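You operate a simulated robot arm through the tools that you are given. There is no shell and no other tool. Be economical: measure what you need, move in short steps, check, and stop when the job is done.

You are at the controls of a simulated robot arm. One attempt, no reset.

JOB
Take the waste oil tin and put it on top of the grey duct section.

The check looks at the end state, three seconds after you hand in, the way a careful person would. Anything else that was tipped, shoved, dropped, spilled or broken makes it a failure.

ROBOT AND FRAMES
A 6-joint arm with a two-finger parallel gripper, fixed in place. Base frame: the origin is at the foot of the arm, x ahead of it, y to its left, z up; the work surface is at about z = 850. Units: mm, rad, N and s.
With the tool pointing down near the work surface it reaches from about 240 to 640 mm from the base axis. Its first joint turns from -1.152 to 1.152 rad. Payload 2.7 kg.
The tool frame sits at the grasp point between the pads (the TCP): z along the fingers, y along the line on which they close. The tips reach 23 mm beyond it. The gripper opens to 94 mm. The fingers are 38 mm wide and 10 mm thick; the gripper's body (54 by 96 mm) begins 39 mm behind the TCP.
Orientation is that of the tool frame in the base frame, as [roll, pitch, yaw] about the fixed x, y, z axes, in that order (R = Rz(yaw) Ry(pitch) Rx(roll)). With the fingers straight down and closing along the base's y, the tool's x points along the base's -x, its y along +y and its z along -z.

CONTROLS
- The arm moves only by the tool servo_tool. Its arguments are lists of equal length, an entry for each row: "dp": the shift along the base's x, y, z in mm, a list of three; "turn": the turn, a rotation vector about the base's x, y, z in rad, a list of three; "jaw": the opening, from 0 (shut) to 1 (fully open). In form: {"dp": [[dx, dy, dz], ...], "turn": [[ax, ay, az], ...], "jaw": [jaw, ...]}. A call has 1 to 12 rows; each row is the pose to reach, as a shift and turn from the pose commanded when the call began. Each row takes 0.2 s and may step no farther than 50 mm and 0.15 rad from the row before; otherwise, or with a gripper value out of range, the whole call is refused. A pose out of reach is approached as far as the arm can. The call stops where the force on the tool passes 40 N (or 10 N more than at its start, if that is more) or the arm is blocked; 0.2 s more then pass. Each finger travels about 45 mm/s and halts on what it meets, pressing with about 27 N; the grip force reading is that of the motor and also rises with nothing between the fingers. The clock runs only during rows and for 0.2 s after the last one: add rows that repeat a pose to give the fingers time. It gives the time, the measured TCP pose, the force on the tool (base axes), the opening and the grip force at its end, in the units of the frame above (readings bear some noise).
- Cameras (640 x 400 px; columns grow to the right, rows downward): "scene" is fixed at [80.5, -443.9, 1390.6]; the picture's right is [0.68, -0.73, 0.00], its down [-0.50, -0.47, -0.73] and it looks along [0.53, 0.50, -0.68] (base axes); focal length 293 px, centre (320, 200). "wrist" rides on the gripper at [86, 16, -74] in the tool frame; the picture's right is [-0.18, 0.98, 0.00], its down [-0.58, -0.11, -0.81] and it looks along [-0.79, -0.15, 0.59] (tool axes); focal length 243 px, centre (320, 200). There is no depth. A picture from a camera that has moved, and an enlarged one, comes with that camera's place and axes in the base frame and with its lens.
- camera(camera): a new picture of that camera. It takes no simulated time.
- inspect(camera, box): a new picture of the part [left, top, right, bottom] of that camera's present view, enlarged. It takes no simulated time.
- sign_off(): hands the job in; it is judged then, once.

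Go step by step. Nothing tells you positions but the pictures and the camera data: compare them with the known pose of the tool, close in by small moves and look again before you grip or let go. The budget is 90 turns and 38 pictures, counting those below and the enlarged ones. Unless the task says otherwise, let go and move clear before handing in, and close with one line.

The tools are called after "Request:" as a command line: name --argument value ..., lists and objects as JSON in quotes. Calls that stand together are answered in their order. servo_tool: Moves the arm, as the interface text tells. Its arguments: {"type":"object","properties":{"dp":{"type":"array","items":{"type":"array","items":{"type":"number"}}},"turn":{"type":"array","items":{"type":"array","items":{"type":"number"}}},"jaw":{"type":"array","items":{"type":"number"}}},"required":["dp","turn","jaw"]} The other tools are called the same way: camera (camera) takes a picture; inspect (camera, box) takes an enlarged picture of a part of a camera's view; sign_off () hands the job in.

At the start:

```text
time: 0.0
ee_pos: [331.0, -107.0, 1175.0]
orientation: [3.141, -0.001, -3.139]
wrist_force: [0.6, -0.6, -0.5]
finger_gap: 94.1
finger_force: 0.0
```

scene: 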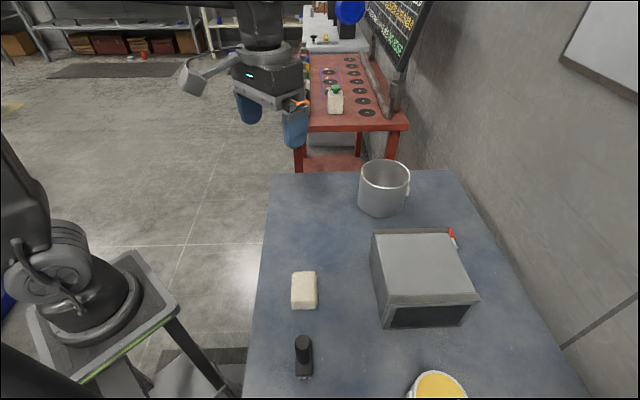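
wrist: 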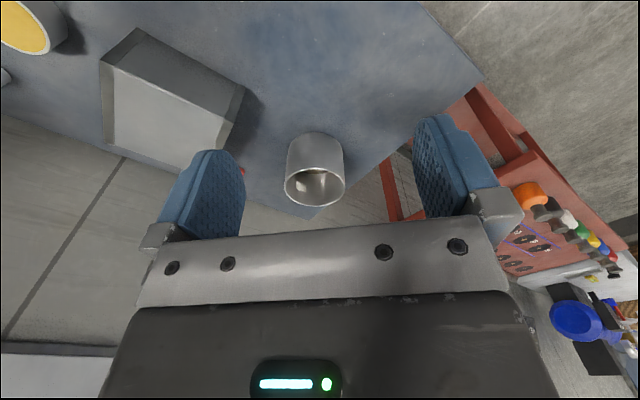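

I see a metal cup-like tin, a grey duct box, a yellow-topped tin, a sponge and a black object. I'll look closer to tell which is the waste oil tin.

Request:
inspect --camera "scene" --box '[330, 140, 490, 240]'

Request:
inspect --camera "scene" --box '[350, 220, 510, 400]'

Request:
inspect --camera "wrist" --box '[240, 110, 400, 230]'

```text
4.00 times, centred on (410, 190) of scene
camera zoom: at [80.5, -443.9, 1390.6], right [0.68, -0.73, 0.0], down [-0.5, -0.47, -0.73], along [0.53, 0.5, -0.68], focal length 1172 px, centre (-40, 240)
```

zoom: 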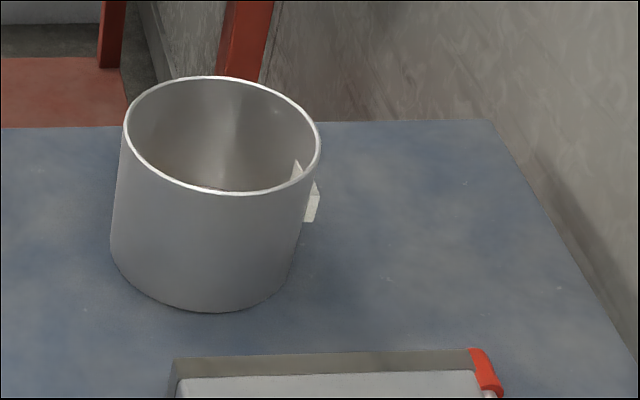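

```text
2.22 times, centred on (430, 310) of scene
camera zoom: at [80.5, -443.9, 1390.6], right [0.68, -0.73, 0.0], down [-0.5, -0.47, -0.73], along [0.53, 0.5, -0.68], focal length 651 px, centre (76, -44)
```

zoom: 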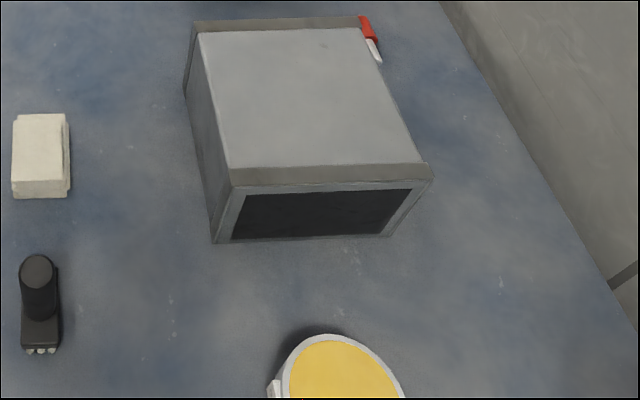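

```text
3.33 times, centred on (320, 170) of wrist
camera zoom: at [245.2, -92.0, 1248.3], right [0.18, 0.98, 0.0], down [0.58, -0.11, 0.81], along [0.79, -0.15, -0.59], focal length 809 px, centre (320, 300)
```

zoom: 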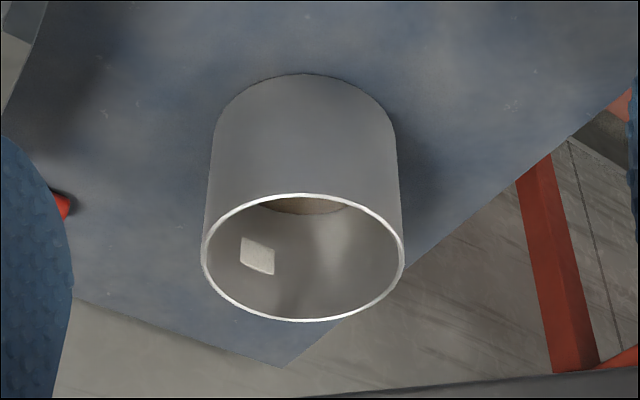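

The metal cup is at about (597, -172), about 116 mm wide. The yellow-topped tin is near (260, -486). Both carry labels, so I'll look at the yellow one's from the wrist.

Request:
inspect --camera "wrist" --box '[0, 0, 120, 90]'

Request:
servo_tool --dp '[[0, -40, 0], [0, -80, 0], [0, -120, 0], [0, -140, 0], [0, -160, 0], [0, -160, 0]]' --turn '[[0, 0, -0.14], [0, 0, -0.28], [0, 0, -0.42], [0, 0, -0.56], [0, 0, -0.7], [0, 0, -0.7]]' --jaw '[1, 1, 1, 1, 1, 1]'

Request:
camera --camera "wrist"

```text
4.44 times, centred on (60, 45) of wrist
camera zoom: at [245.2, -92.0, 1248.3], right [0.18, 0.98, 0.0], down [0.58, -0.11, 0.81], along [0.79, -0.15, -0.59], focal length 1078 px, centre (1476, 889)
```

zoom: 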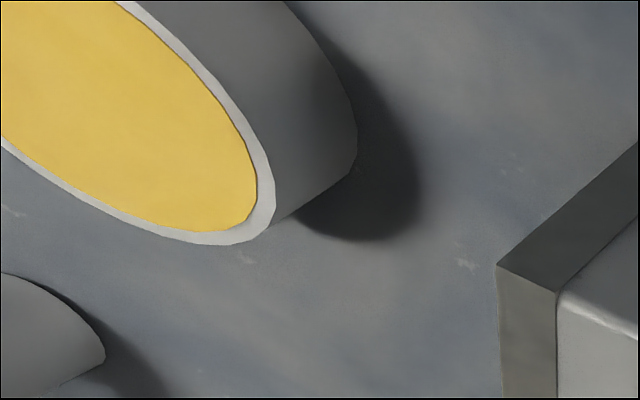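

```text
time: 1.4
ee_pos: [332.5, -267.5, 1173.0]
orientation: [3.141, 0.001, 2.439]
wrist_force: [0.0, -0.2, 0.8]
finger_gap: 94.0
finger_force: 0.1
```

```text
31 pictures are left
camera wrist: at [276.6, -200.2, 1247.6], right [0.78, 0.63, 0.0], down [0.37, -0.46, 0.81], along [0.51, -0.63, -0.59], focal length 243 px, centre (320, 200)
```

wrist: 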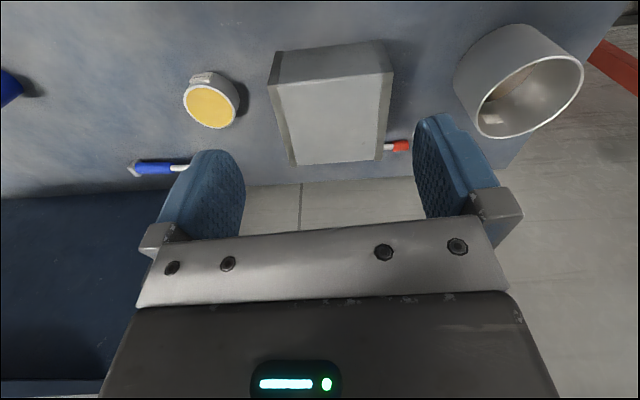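

The wrist now shows the yellow tin with its tag, the duct and the metal cup. I'll enlarge the label, the cup and the rest of the table.

Request:
inspect --camera "wrist" --box '[170, 60, 250, 140]'

Request:
inspect --camera "wrist" --box '[440, 10, 600, 150]'

```text
5.00 times, centred on (210, 100) of wrist
camera zoom: at [276.6, -200.2, 1247.6], right [0.78, 0.63, 0.0], down [0.37, -0.46, 0.81], along [0.51, -0.63, -0.59], focal length 1213 px, centre (870, 700)
```

zoom: 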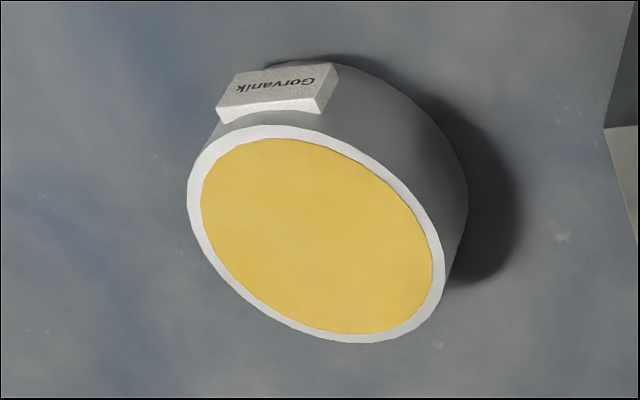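

```text
2.86 times, centred on (520, 80) of wrist
camera zoom: at [276.6, -200.2, 1247.6], right [0.78, 0.63, 0.0], down [0.37, -0.46, 0.81], along [0.51, -0.63, -0.59], focal length 693 px, centre (-251, 543)
```

zoom: 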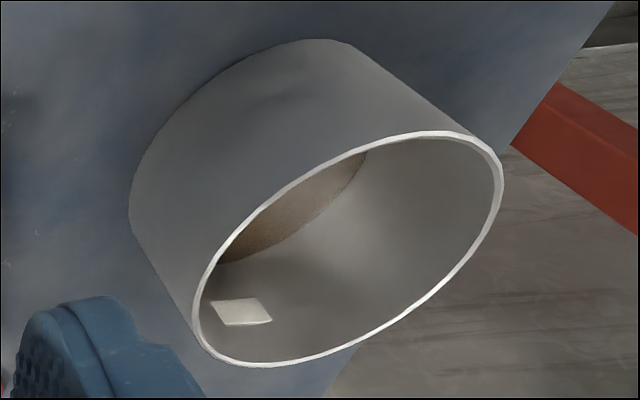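

The yellow tin is labelled "Gorvanik", which is only a name. The cup's label faces away toward (+x, -y), so I'll swing the wrist round, staying high, to read it.

Request:
servo_tool --dp '[[15, -5, 0], [30, -10, 0], [45, -15, 0], [60, -20, 0], [75, -25, 0], [90, -30, 0], [105, -35, 0], [120, -40, 0], [135, -45, 0], [150, -50, -10], [165, -55, -20]]' --turn '[[0, 0, 0.14], [0, 0, 0.28], [0, 0, 0.42], [0, 0, 0.56], [0, 0, 0.7], [0, 0, 0.84], [0, 0, 0.98], [0, 0, 1.12], [0, 0, 1.26], [0, 0, 1.4], [0, 0, 1.54]]' --jaw '[1, 1, 1, 1, 1, 1, 1, 1, 1, 1, 1]'

Request:
servo_tool --dp '[[3, -2, -10], [6, -3, -20], [10, -5, -30], [15, -6, -30], [20, -7, -30], [23, -8, -30], [23, -8, -30]]' --turn '[[0, 0, 0.14], [0, 0, 0.28], [0, 0, 0.42], [0, 0, 0.56], [0, 0, 0.7], [0, 0, 0.84], [0, 0, 0.84]]' --jaw '[1, 1, 1, 1, 1, 1, 1]'

Request:
camera --camera "wrist"

```text
time: 3.8
ee_pos: [489.3, -317.8, 1150.8]
orientation: [3.141, -0.001, -2.299]
wrist_force: [0.2, 0.7, -0.9]
finger_gap: 93.9
finger_force: 0.1
out of reach, approached as far as the arm can: row 11
```

```text
time: 5.4
ee_pos: [505.0, -321.7, 1117.3]
orientation: [3.141, -0.001, -1.46]
wrist_force: [-0.4, -0.1, -0.8]
finger_gap: 94.0
finger_force: 0.2
out of reach, approached as far as the arm can: row 4, 5, 6, 7
```

```text
28 pictures are left
camera wrist: at [498.0, -409.9, 1192.0], right [-1.0, 0.07, 0.0], down [0.04, 0.59, 0.81], along [0.06, 0.8, -0.59], focal length 243 px, centre (320, 200)
```

wrist: 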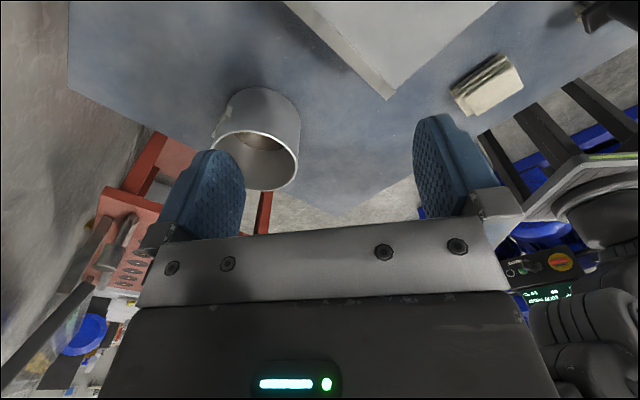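

The cup now shows at the upper left; I'll enlarge its near side.

Request:
inspect --camera "wrist" --box '[190, 70, 320, 200]'

```text
3.08 times, centred on (255, 135) of wrist
camera zoom: at [498.0, -409.9, 1192.0], right [-1.0, 0.07, 0.0], down [0.04, 0.59, 0.81], along [0.06, 0.8, -0.59], focal length 746 px, centre (520, 400)
```

zoom: 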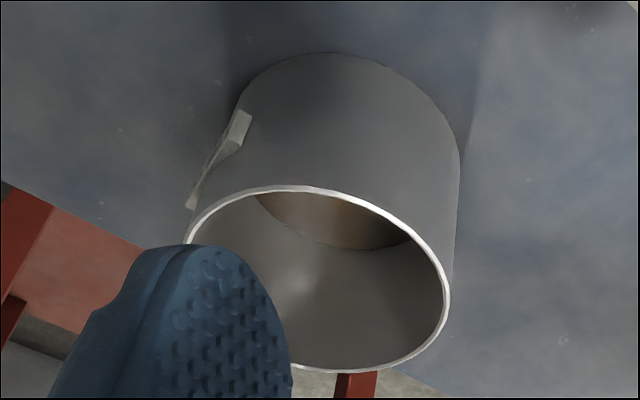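

The cup's label faces roughly (0.8, -0.6). I'll shift the camera lower and further out, with the tips staying above the rim (about z 955), to read it.

Request:
servo_tool --dp '[[10, 15, -15], [20, 30, -30], [30, 45, -50], [40, 60, -70], [50, 75, -90], [55, 85, -105], [55, 85, -110], [55, 85, -110]]' --turn '[[0, 0, 0.14], [0, 0, 0.28], [0, 0, 0.42], [0, 0, 0.56], [0, 0, 0.7], [0, 0, 0.82], [0, 0, 0.82], [0, 0, 0.82]]' --jaw '[1, 1, 1, 1, 1, 1, 1, 1]'

Request:
camera --camera "wrist"

```text
time: 7.2
ee_pos: [558.3, -235.5, 1006.6]
orientation: [3.141, -0.001, -0.638]
wrist_force: [-0.2, 0.0, -0.5]
finger_gap: 93.9
finger_force: 0.1
```

```text
26 pictures are left
camera wrist: at [618.5, -302.6, 1081.2], right [-0.74, -0.68, 0.0], down [-0.4, 0.43, 0.81], along [-0.55, 0.59, -0.59], focal length 243 px, centre (320, 200)
```

wrist: 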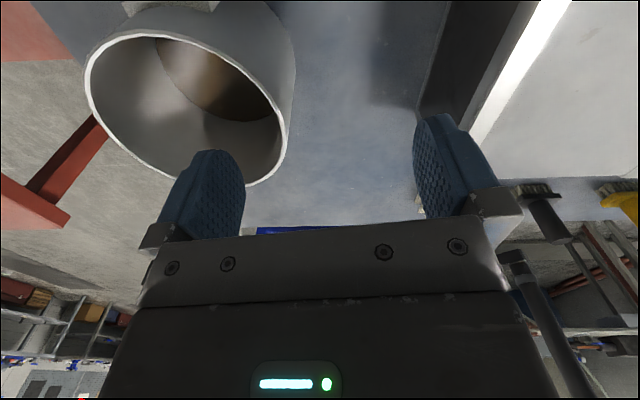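

The label is at the top edge of the picture. I'll tilt the camera down a little and move out.

Request:
servo_tool --dp '[[5, -8, 5], [15, -20, 10], [25, -30, 10], [25, -30, 10]]' --turn '[[-0.08, -0.07, 0], [-0.16, -0.14, 0], [-0.24, -0.21, 0], [-0.24, -0.21, 0]]' --jaw '[1, 1, 1, 1]'

Request:
camera --camera "wrist"

```text
time: 8.2
ee_pos: [583.3, -268.1, 1016.5]
orientation: [3.071, -0.311, -0.63]
wrist_force: [-0.7, 0.6, -0.4]
finger_gap: 93.9
finger_force: 0.0
```

```text
25 pictures are left
camera wrist: at [625.7, -312.7, 1114.9], right [-0.74, -0.68, 0.01], down [-0.55, 0.6, 0.58], along [-0.4, 0.42, -0.82], focal length 243 px, centre (320, 200)
```

wrist: 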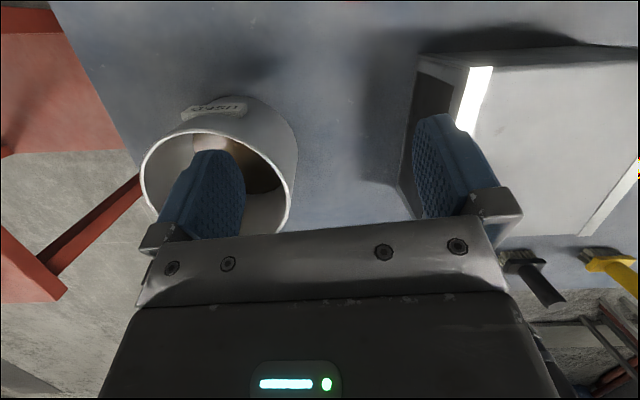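

Request:
inspect --camera "wrist" --box '[170, 85, 260, 135]'

```text
7.11 times, centred on (215, 110) of wrist
camera zoom: at [625.7, -312.7, 1114.9], right [-0.74, -0.68, 0.01], down [-0.55, 0.6, 0.58], along [-0.4, 0.42, -0.82], focal length 1725 px, centre (1067, 840)
```

zoom: 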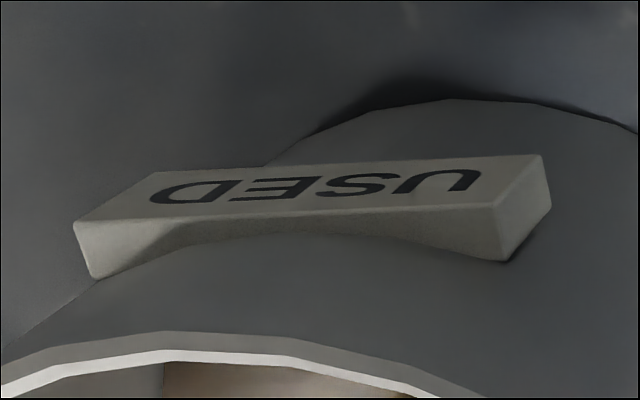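

The label reads "USED", so the open metal cup, with brown oil low inside, is the waste oil tin. At about 116 mm it's too wide to grip across, so I'll grip its wall on the side nearest the base; first I'll level the tool, turn it and hover over that rim.

Request:
servo_tool --dp '[[-8, 10, 10], [-16, 20, 25], [-25, 30, 40], [-25, 30, 40]]' --turn '[[0.08, 0.07, 0], [0.16, 0.14, 0], [0.24, 0.21, 0], [0.24, 0.21, 0]]' --jaw '[1, 1, 1, 1]'

Request:
servo_tool --dp '[[-2, 9, 0], [-4, 18, 0], [-6, 27, 0], [-8, 36, 0], [-10, 45, 0], [-12, 54, 0], [-14, 63, 0], [-16, 72, 0], [-17, 78, 0], [-17, 78, 0]]' --turn '[[0, 0, -0.14], [0, 0, -0.28], [0, 0, -0.42], [0, 0, -0.56], [0, 0, -0.7], [0, 0, -0.84], [0, 0, -0.98], [0, 0, -1.12], [0, 0, -1.21], [0, 0, -1.21]]' --jaw '[1, 1, 1, 1, 1, 1, 1, 1, 1, 1]'

Request:
camera --camera "wrist"

Request:
camera --camera "scene"

```text
time: 9.2
ee_pos: [559.4, -238.6, 1056.7]
orientation: [3.141, 0.002, -0.643]
wrist_force: [-0.3, -1.2, -0.3]
finger_gap: 94.2
finger_force: 0.0
```

```text
time: 11.4
ee_pos: [545.1, -160.9, 1058.0]
orientation: [-3.141, 0.001, -1.854]
wrist_force: [-0.6, -1.0, -0.5]
finger_gap: 93.9
finger_force: 0.1
```

```text
23 pictures are left
camera wrist: at [504.3, -239.8, 1131.0], right [-0.89, 0.45, 0.0], down [0.27, 0.53, 0.81], along [0.36, 0.72, -0.59], focal length 243 px, centre (320, 200)
```

wrist: 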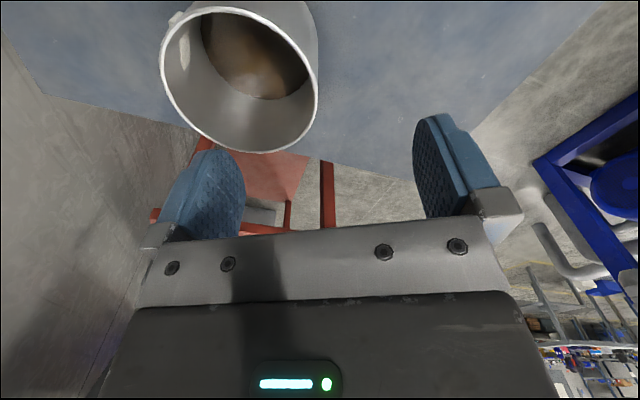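

```text
22 pictures are left
```

scene: 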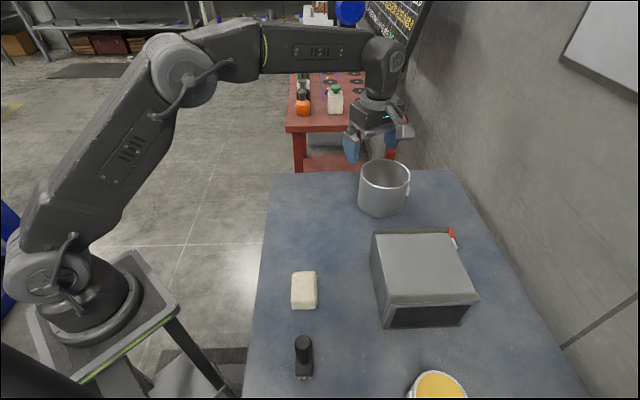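

The tin's centre comes out at about (600, -174) with radius about 58 and rim z about 953, so the near wall lies almost exactly under the TCP. I'll descend so the fingers straddle the wall and check.

Request:
servo_tool --dp '[[1, 2, -30], [1, 2, -60], [1, 2, -85], [1, 2, -100], [1, 2, -100]]' --turn '[[0, 0, 0], [0, 0, 0], [0, 0, 0], [0, 0, 0], [0, 0, 0]]' --jaw '[1, 1, 1, 1, 1]'

Request:
camera --camera "wrist"

Request:
inspect --camera "scene" --box '[320, 110, 450, 230]'

```text
time: 12.6
ee_pos: [543.4, -158.2, 956.7]
orientation: [3.142, 0.0, -1.854]
wrist_force: [0.3, -0.1, 0.3]
finger_gap: 93.7
finger_force: 0.0
```

```text
21 pictures are left
camera wrist: at [504.1, -237.9, 1029.9], right [-0.89, 0.45, 0.0], down [0.27, 0.53, 0.81], along [0.36, 0.72, -0.59], focal length 243 px, centre (320, 200)
```

wrist: 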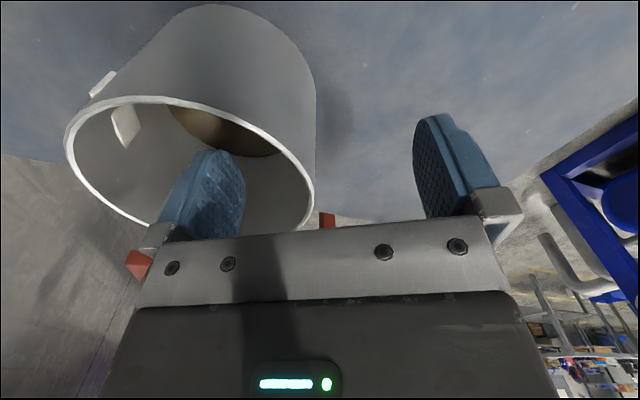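

```text
3.33 times, centred on (385, 170) of scene
camera zoom: at [80.5, -443.9, 1390.6], right [0.68, -0.73, 0.0], down [-0.5, -0.47, -0.73], along [0.53, 0.5, -0.68], focal length 976 px, centre (103, 300)
```

zoom: 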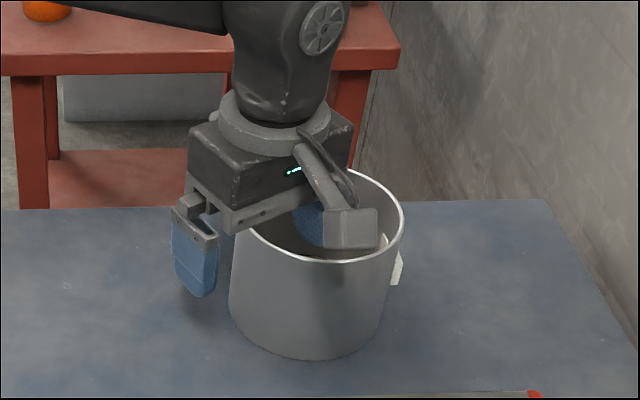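

The inside finger is in the tin and the outside one is clear, with the wall a few mm toward the tin from centre. I'll nudge over, go down to about z 928 and close.

Request:
servo_tool --dp '[[3, -1, -10], [3, -1, -20], [3, -1, -28], [3, -1, -28]]' --turn '[[0, 0, 0], [0, 0, 0], [0, 0, 0], [0, 0, 0]]' --jaw '[1, 1, 1, 1]'

Request:
servo_tool --dp '[[0, 0, 0], [0, 0, 0], [0, 0, 0], [0, 0, 0], [0, 0, 0], [0, 0, 0], [0, 0, 0], [0, 0, 0]]' --turn '[[0, 0, 0], [0, 0, 0], [0, 0, 0], [0, 0, 0], [0, 0, 0], [0, 0, 0], [0, 0, 0], [0, 0, 0]]' --jaw '[0.8, 0.6, 0.45, 0.3, 0.2, 0.1, 0, 0]'

Request:
camera --camera "wrist"

```text
time: 13.6
ee_pos: [547.4, -158.6, 927.9]
orientation: [-3.14, -0.002, -1.851]
wrist_force: [-0.3, -0.2, -1.1]
finger_gap: 93.8
finger_force: 0.1
```

```text
time: 15.4
ee_pos: [546.3, -158.2, 929.0]
orientation: [3.141, 0.0, -1.852]
wrist_force: [1.3, 1.0, 2.2]
finger_gap: 8.7
finger_force: 26.9
```

```text
19 pictures are left
camera wrist: at [507.2, -237.9, 1002.6], right [-0.89, 0.45, 0.0], down [0.27, 0.53, 0.81], along [0.36, 0.72, -0.59], focal length 243 px, centre (320, 200)
```

wrist: 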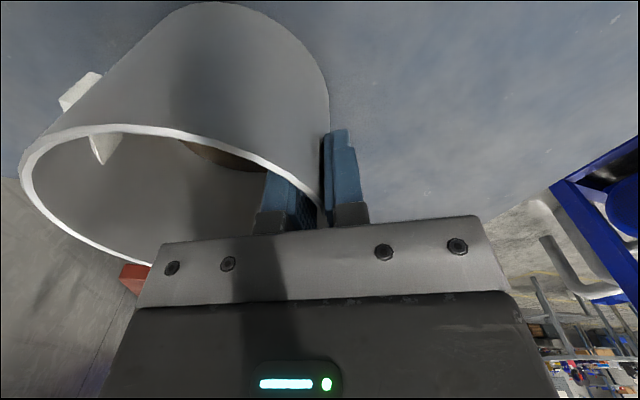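

The wall is gripped (gap 8.7, force 27 N). I'll lift slowly by 30 mm and check.

Request:
servo_tool --dp '[[0, 0, 3], [0, 0, 8], [0, 0, 15], [0, 0, 22], [0, 0, 30], [0, 0, 30], [0, 0, 30]]' --turn '[[0, 0, 0], [0, 0, 0], [0, 0, 0], [0, 0, 0], [0, 0, 0], [0, 0, 0], [0, 0, 0]]' --jaw '[0, 0, 0, 0, 0, 0, 0]'

Request:
camera --camera "wrist"

Request:
inspect --camera "scene" --box '[320, 110, 450, 230]'

```text
time: 17.0
ee_pos: [545.8, -157.9, 957.2]
orientation: [-3.14, 0.0, -1.852]
wrist_force: [-1.0, -0.1, -6.1]
finger_gap: 9.1
finger_force: 27.4
```

```text
18 pictures are left
camera wrist: at [507.2, -237.7, 1032.9], right [-0.89, 0.45, 0.0], down [0.27, 0.53, 0.81], along [0.36, 0.72, -0.59], focal length 243 px, centre (320, 200)
```

wrist: 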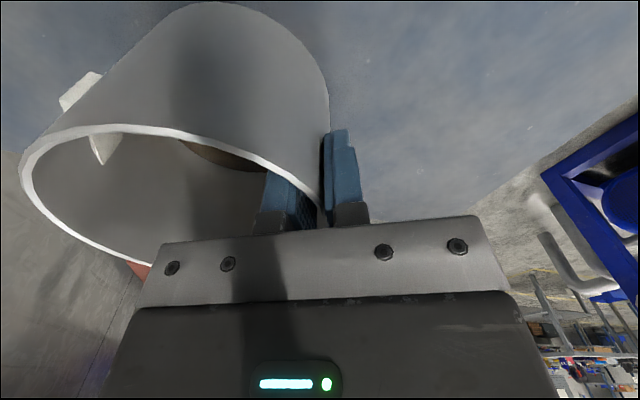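

```text
3.33 times, centred on (385, 170) of scene
camera zoom: at [80.6, -444.0, 1390.6], right [0.68, -0.73, 0.0], down [-0.5, -0.47, -0.73], along [0.53, 0.5, -0.68], focal length 976 px, centre (103, 300)
```

zoom: 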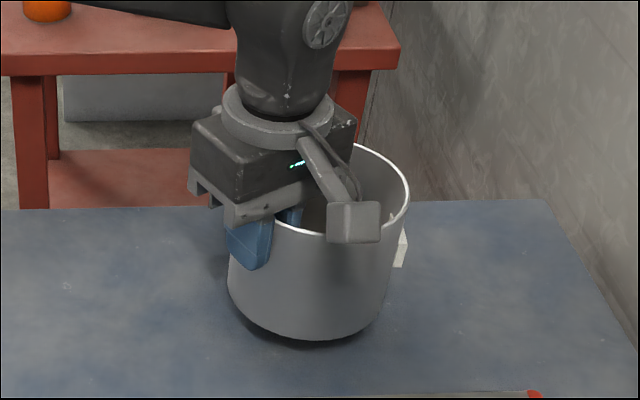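

The tin hangs level and weighs about 6 N. I'll lift it to about 1000 at its base.

Request:
servo_tool --dp '[[0, 0, 4], [0, 0, 12], [0, 0, 24], [0, 0, 38], [0, 0, 54], [0, 0, 70], [0, 0, 86], [0, 0, 100], [0, 0, 111], [0, 0, 118], [0, 0, 121], [0, 0, 121]]' --turn '[[0, 0, 0], [0, 0, 0], [0, 0, 0], [0, 0, 0], [0, 0, 0], [0, 0, 0], [0, 0, 0], [0, 0, 0], [0, 0, 0], [0, 0, 0], [0, 0, 0], [0, 0, 0]]' --jaw '[0, 0, 0, 0, 0, 0, 0, 0, 0, 0, 0, 0]'

Request:
inspect --camera "scene" --box '[360, 220, 490, 335]'

```text
time: 19.6
ee_pos: [545.8, -158.9, 1080.7]
orientation: [-3.141, 0.0, -1.852]
wrist_force: [0.4, -0.8, -4.4]
finger_gap: 8.9
finger_force: 26.9
```

```text
3.48 times, centred on (425, 278) of scene
camera zoom: at [80.6, -444.0, 1390.6], right [0.68, -0.73, 0.0], down [-0.5, -0.47, -0.73], along [0.53, 0.5, -0.68], focal length 1019 px, centre (-45, -70)
```

zoom: 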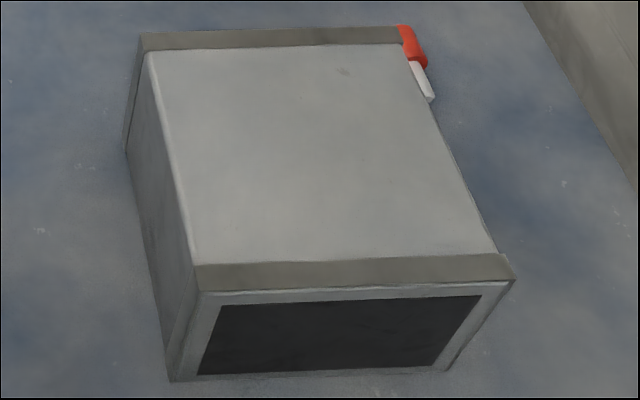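

The duct's top panel is centred at about (433, -365), z about 950, with slim flanges at its ends. I'll carry the tin over it, easing in and out and turning with the base angle.

Request:
servo_tool --dp '[[-4, -4, 0], [-13, -14, 0], [-27, -30, 0], [-45, -49, 0], [-65, -71, 0], [-86, -94, 0], [-106, -116, 0], [-124, -136, 0], [-139, -152, 0], [-150, -164, 0], [-156, -170.6, 0], [-156, -170.6, 0]]' --turn '[[0, 0, -0.01], [0, 0, -0.034], [0, 0, -0.072], [0, 0, -0.12], [0, 0, -0.173], [0, 0, -0.229], [0, 0, -0.283], [0, 0, -0.331], [0, 0, -0.37], [0, 0, -0.4], [0, 0, -0.416], [0, 0, -0.416]]' --jaw '[0, 0, 0, 0, 0, 0, 0, 0, 0, 0, 0, 0]'

Request:
camera --camera "scene"

Request:
camera --camera "wrist"

```text
time: 22.2
ee_pos: [389.9, -329.7, 1079.6]
orientation: [-3.141, 0.002, -2.269]
wrist_force: [0.5, 0.2, -4.7]
finger_gap: 9.0
finger_force: 27.2
```

```text
15 pictures are left
```

scene: 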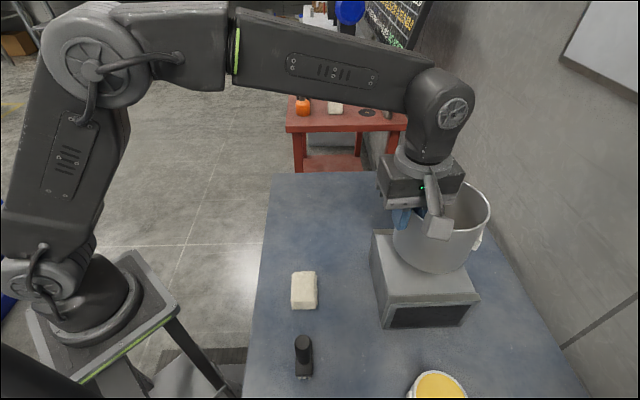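

```text
14 pictures are left
camera wrist: at [322.7, -386.6, 1154.6], right [-0.64, 0.77, 0.0], down [0.46, 0.38, 0.81], along [0.62, 0.51, -0.59], focal length 243 px, centre (320, 200)
```

wrist: 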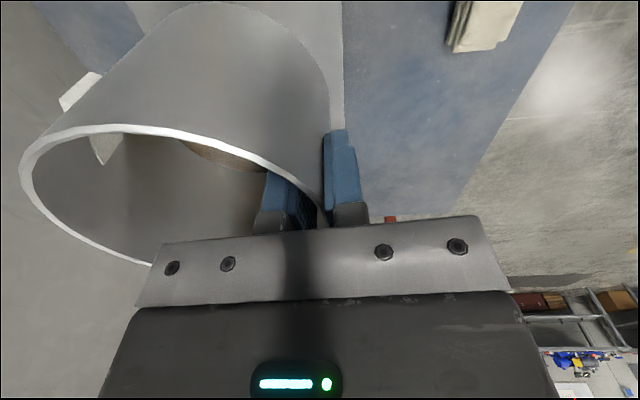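

The tin is over the duct. I'll lower it to roughly 6 mm above the surface and look again.

Request:
servo_tool --dp '[[0, 0, -4], [0, 0, -12], [0, 0, -22], [0, 0, -32], [0, 0, -40], [0, 0, -44], [0, 0, -44]]' --turn '[[0, 0, 0], [0, 0, 0], [0, 0, 0], [0, 0, 0], [0, 0, 0], [0, 0, 0], [0, 0, 0]]' --jaw '[0, 0, 0, 0, 0, 0, 0]'

Request:
inspect --camera "scene" --box '[350, 170, 510, 340]'

```text
time: 23.8
ee_pos: [391.7, -328.2, 1035.7]
orientation: [-3.141, 0.001, -2.266]
wrist_force: [-0.1, -0.2, -5.0]
finger_gap: 9.0
finger_force: 26.9
```

```text
2.35 times, centred on (430, 255) of scene
camera zoom: at [80.6, -444.0, 1390.6], right [0.68, -0.73, 0.0], down [-0.5, -0.47, -0.73], along [0.53, 0.5, -0.68], focal length 689 px, centre (61, 71)
```

zoom: 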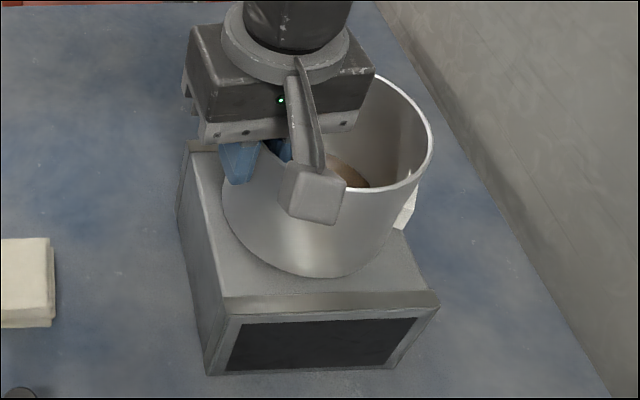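

It's well centred. I'll lower in small steps until the force reading shows contact.

Request:
servo_tool --dp '[[0, 0, -1], [0, 0, -2], [0, 0, -3], [0, 0, -4], [0, 0, -4]]' --turn '[[0, 0, 0], [0, 0, 0], [0, 0, 0], [0, 0, 0], [0, 0, 0]]' --jaw '[0, 0, 0, 0, 0]'

```text
time: 25.0
ee_pos: [391.0, -329.8, 1031.4]
orientation: [3.14, -0.001, -2.266]
wrist_force: [-1.0, 0.0, -4.6]
finger_gap: 8.9
finger_force: 27.0
```

Request:
servo_tool --dp '[[0, 0, -1], [0, 0, -2], [0, 0, -2]]' --turn '[[0, 0, 0], [0, 0, 0], [0, 0, 0]]' --jaw '[0, 0, 0]'

Request:
inspect --camera "scene" --box '[350, 170, 510, 340]'

```text
time: 25.8
ee_pos: [391.0, -328.9, 1028.6]
orientation: [-3.141, 0.001, -2.268]
wrist_force: [0.0, -0.4, -5.0]
finger_gap: 8.6
finger_force: 27.0
```

```text
2.35 times, centred on (430, 255) of scene
camera zoom: at [80.6, -444.0, 1390.6], right [0.68, -0.73, 0.0], down [-0.5, -0.47, -0.73], along [0.53, 0.5, -0.68], focal length 689 px, centre (61, 71)
```

zoom: 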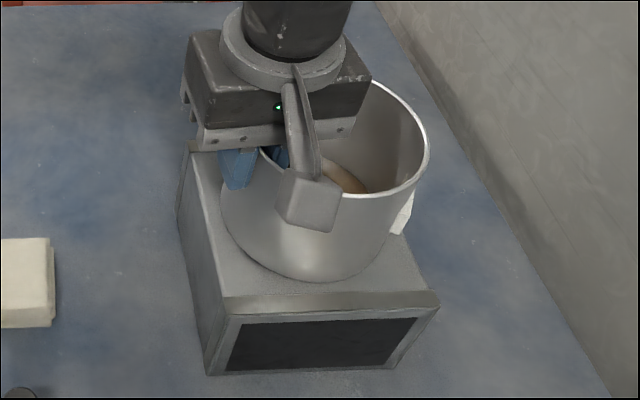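

Still no contact, with only the tin's weight on the reading. I'll continue down 1 mm at a time.

Request:
servo_tool --dp '[[0, 0, -1], [0, 0, -2], [0, 0, -2]]' --turn '[[0, 0, 0], [0, 0, 0], [0, 0, 0]]' --jaw '[0, 0, 0]'

```text
time: 26.6
ee_pos: [390.3, -329.7, 1027.5]
orientation: [-3.141, -0.001, -2.269]
wrist_force: [0.3, 0.2, -4.9]
finger_gap: 8.7
finger_force: 26.5
```

Request:
servo_tool --dp '[[0, 0, -1], [0, 0, -2], [0, 0, -2]]' --turn '[[0, 0, 0], [0, 0, 0], [0, 0, 0]]' --jaw '[0, 0, 0]'

```text
time: 27.4
ee_pos: [391.2, -328.3, 1028.6]
orientation: [-3.138, 0.0, -2.267]
wrist_force: [-5.2, 5.9, 16.1]
finger_gap: 8.5
finger_force: 26.5
```

Contact: the force has turned to +16 N. I'll back off 1 mm to ease the press.

Request:
servo_tool --dp '[[0, 0, 0.7], [0, 0, 1], [0, 0, 1]]' --turn '[[0, 0, 0], [0, 0, 0], [0, 0, 0]]' --jaw '[0, 0, 0]'

Request:
inspect --camera "scene" --box '[350, 170, 510, 340]'

```text
time: 28.2
ee_pos: [391.4, -328.7, 1026.6]
orientation: [-3.14, 0.002, -2.268]
wrist_force: [-3.8, 2.7, 17.6]
finger_gap: 8.8
finger_force: 26.7
```

```text
2.35 times, centred on (430, 255) of scene
camera zoom: at [80.2, -443.7, 1390.7], right [0.68, -0.73, 0.0], down [-0.5, -0.47, -0.73], along [0.53, 0.5, -0.68], focal length 689 px, centre (61, 71)
```

zoom: 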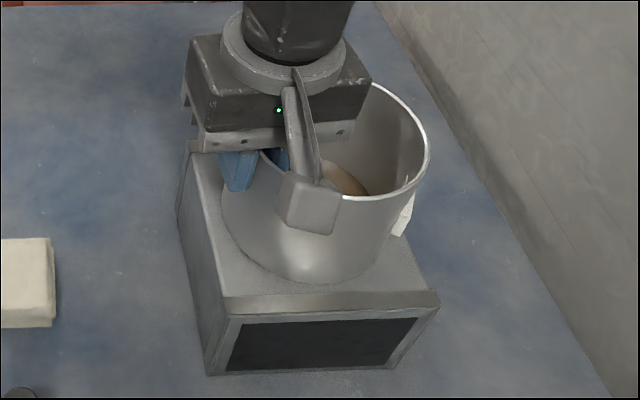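

The tin is resting on the panel but still pressed at about 17 N. I'll ease another 1 mm before releasing.

Request:
servo_tool --dp '[[0, 0, 0.5], [0, 0, 1], [0, 0, 1]]' --turn '[[0, 0, 0], [0, 0, 0], [0, 0, 0]]' --jaw '[0, 0, 0]'

```text
time: 29.0
ee_pos: [392.4, -330.0, 1025.6]
orientation: [-3.139, -0.001, -2.268]
wrist_force: [2.7, -4.7, 13.6]
finger_gap: 8.8
finger_force: 27.2
```

Request:
servo_tool --dp '[[0, 0, 0.5], [0, 0, 1], [0, 0, 1]]' --turn '[[0, 0, 0], [0, 0, 0], [0, 0, 0]]' --jaw '[0, 0, 0]'

```text
time: 29.8
ee_pos: [390.0, -329.1, 1028.6]
orientation: [3.137, 0.0, -2.268]
wrist_force: [3.1, -0.9, 1.3]
finger_gap: 8.8
finger_force: 27.1
```

The load is near zero, so the tin is supported by the duct. I'll open the jaws gently.

Request:
servo_tool --dp '[[0, 0, 0], [0, 0, 0], [0, 0, 0], [0, 0, 0], [0, 0, 0], [0, 0, 0]]' --turn '[[0, 0, 0], [0, 0, 0], [0, 0, 0], [0, 0, 0], [0, 0, 0], [0, 0, 0]]' --jaw '[0.15, 0.25, 0.4, 0.55, 0.6, 0.6]'

Request:
camera --camera "wrist"

```text
time: 31.2
ee_pos: [390.7, -328.7, 1028.4]
orientation: [3.14, 0.001, -2.267]
wrist_force: [-0.3, -0.4, 0.2]
finger_gap: 56.3
finger_force: 0.1
```

```text
10 pictures are left
camera wrist: at [323.2, -385.7, 1102.7], right [-0.64, 0.77, 0.0], down [0.46, 0.38, 0.81], along [0.62, 0.51, -0.59], focal length 243 px, centre (320, 200)
```

wrist: 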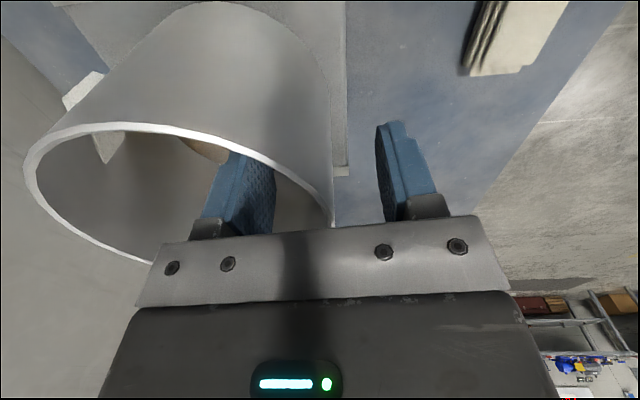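

Both fingers are clear of the wall and the tin stands steady. I'll rise straight up, then check.

Request:
servo_tool --dp '[[0, 0, 10], [0, 0, 25], [0, 0, 45], [0, 0, 70], [0, 0, 95], [0, 0, 120], [0, 0, 120], [-20, 20, 120], [-50, 50, 120], [-80, 80, 120], [-80, 80, 120]]' --turn '[[0, 0, 0], [0, 0, 0], [0, 0, 0], [0, 0, 0], [0, 0, 0], [0, 0, 0], [0, 0, 0], [0, 0, 0], [0, 0, 0], [0, 0, 0], [0, 0, 0]]' --jaw '[0.6, 0.6, 0.6, 0.6, 0.6, 0.6, 0.6, 0.6, 0.6, 0.6, 0.6]'

Request:
camera --camera "scene"

Request:
inspect --camera "scene" --box '[350, 170, 510, 340]'

```text
time: 33.6
ee_pos: [310.7, -247.5, 1149.0]
orientation: [-3.14, -0.001, -2.267]
wrist_force: [0.3, 0.3, 0.1]
finger_gap: 56.4
finger_force: 0.1
```

```text
9 pictures are left
```

scene: 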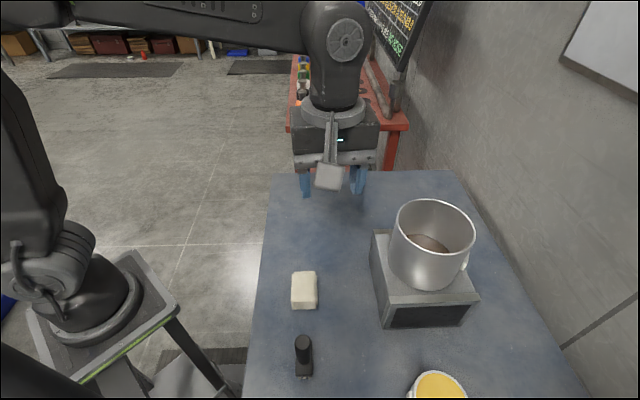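

```text
2.35 times, centred on (430, 255) of scene
camera zoom: at [80.5, -443.9, 1390.6], right [0.68, -0.73, 0.0], down [-0.5, -0.47, -0.73], along [0.53, 0.5, -0.68], focal length 689 px, centre (61, 71)
```

zoom: 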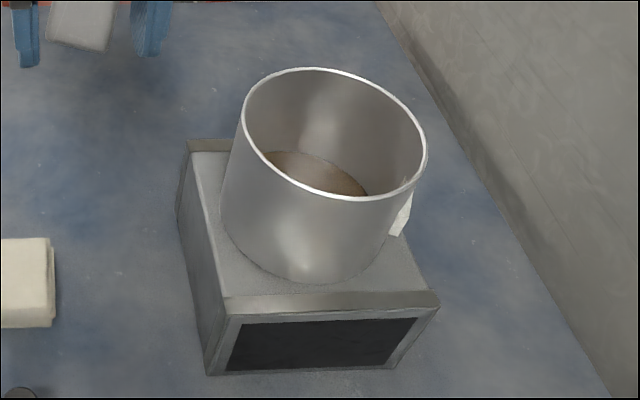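

The tin stands upright and centred on the duct with its oil inside. The duct and the other things I can see haven't moved, and the arm is clear, so I'm handing in.

Request:
sign_off

```text
The job is handed in.
```

The waste oil tin (the open metal one labelled "USED") is standing upright on top of the grey duct section, and I've handed the job in.
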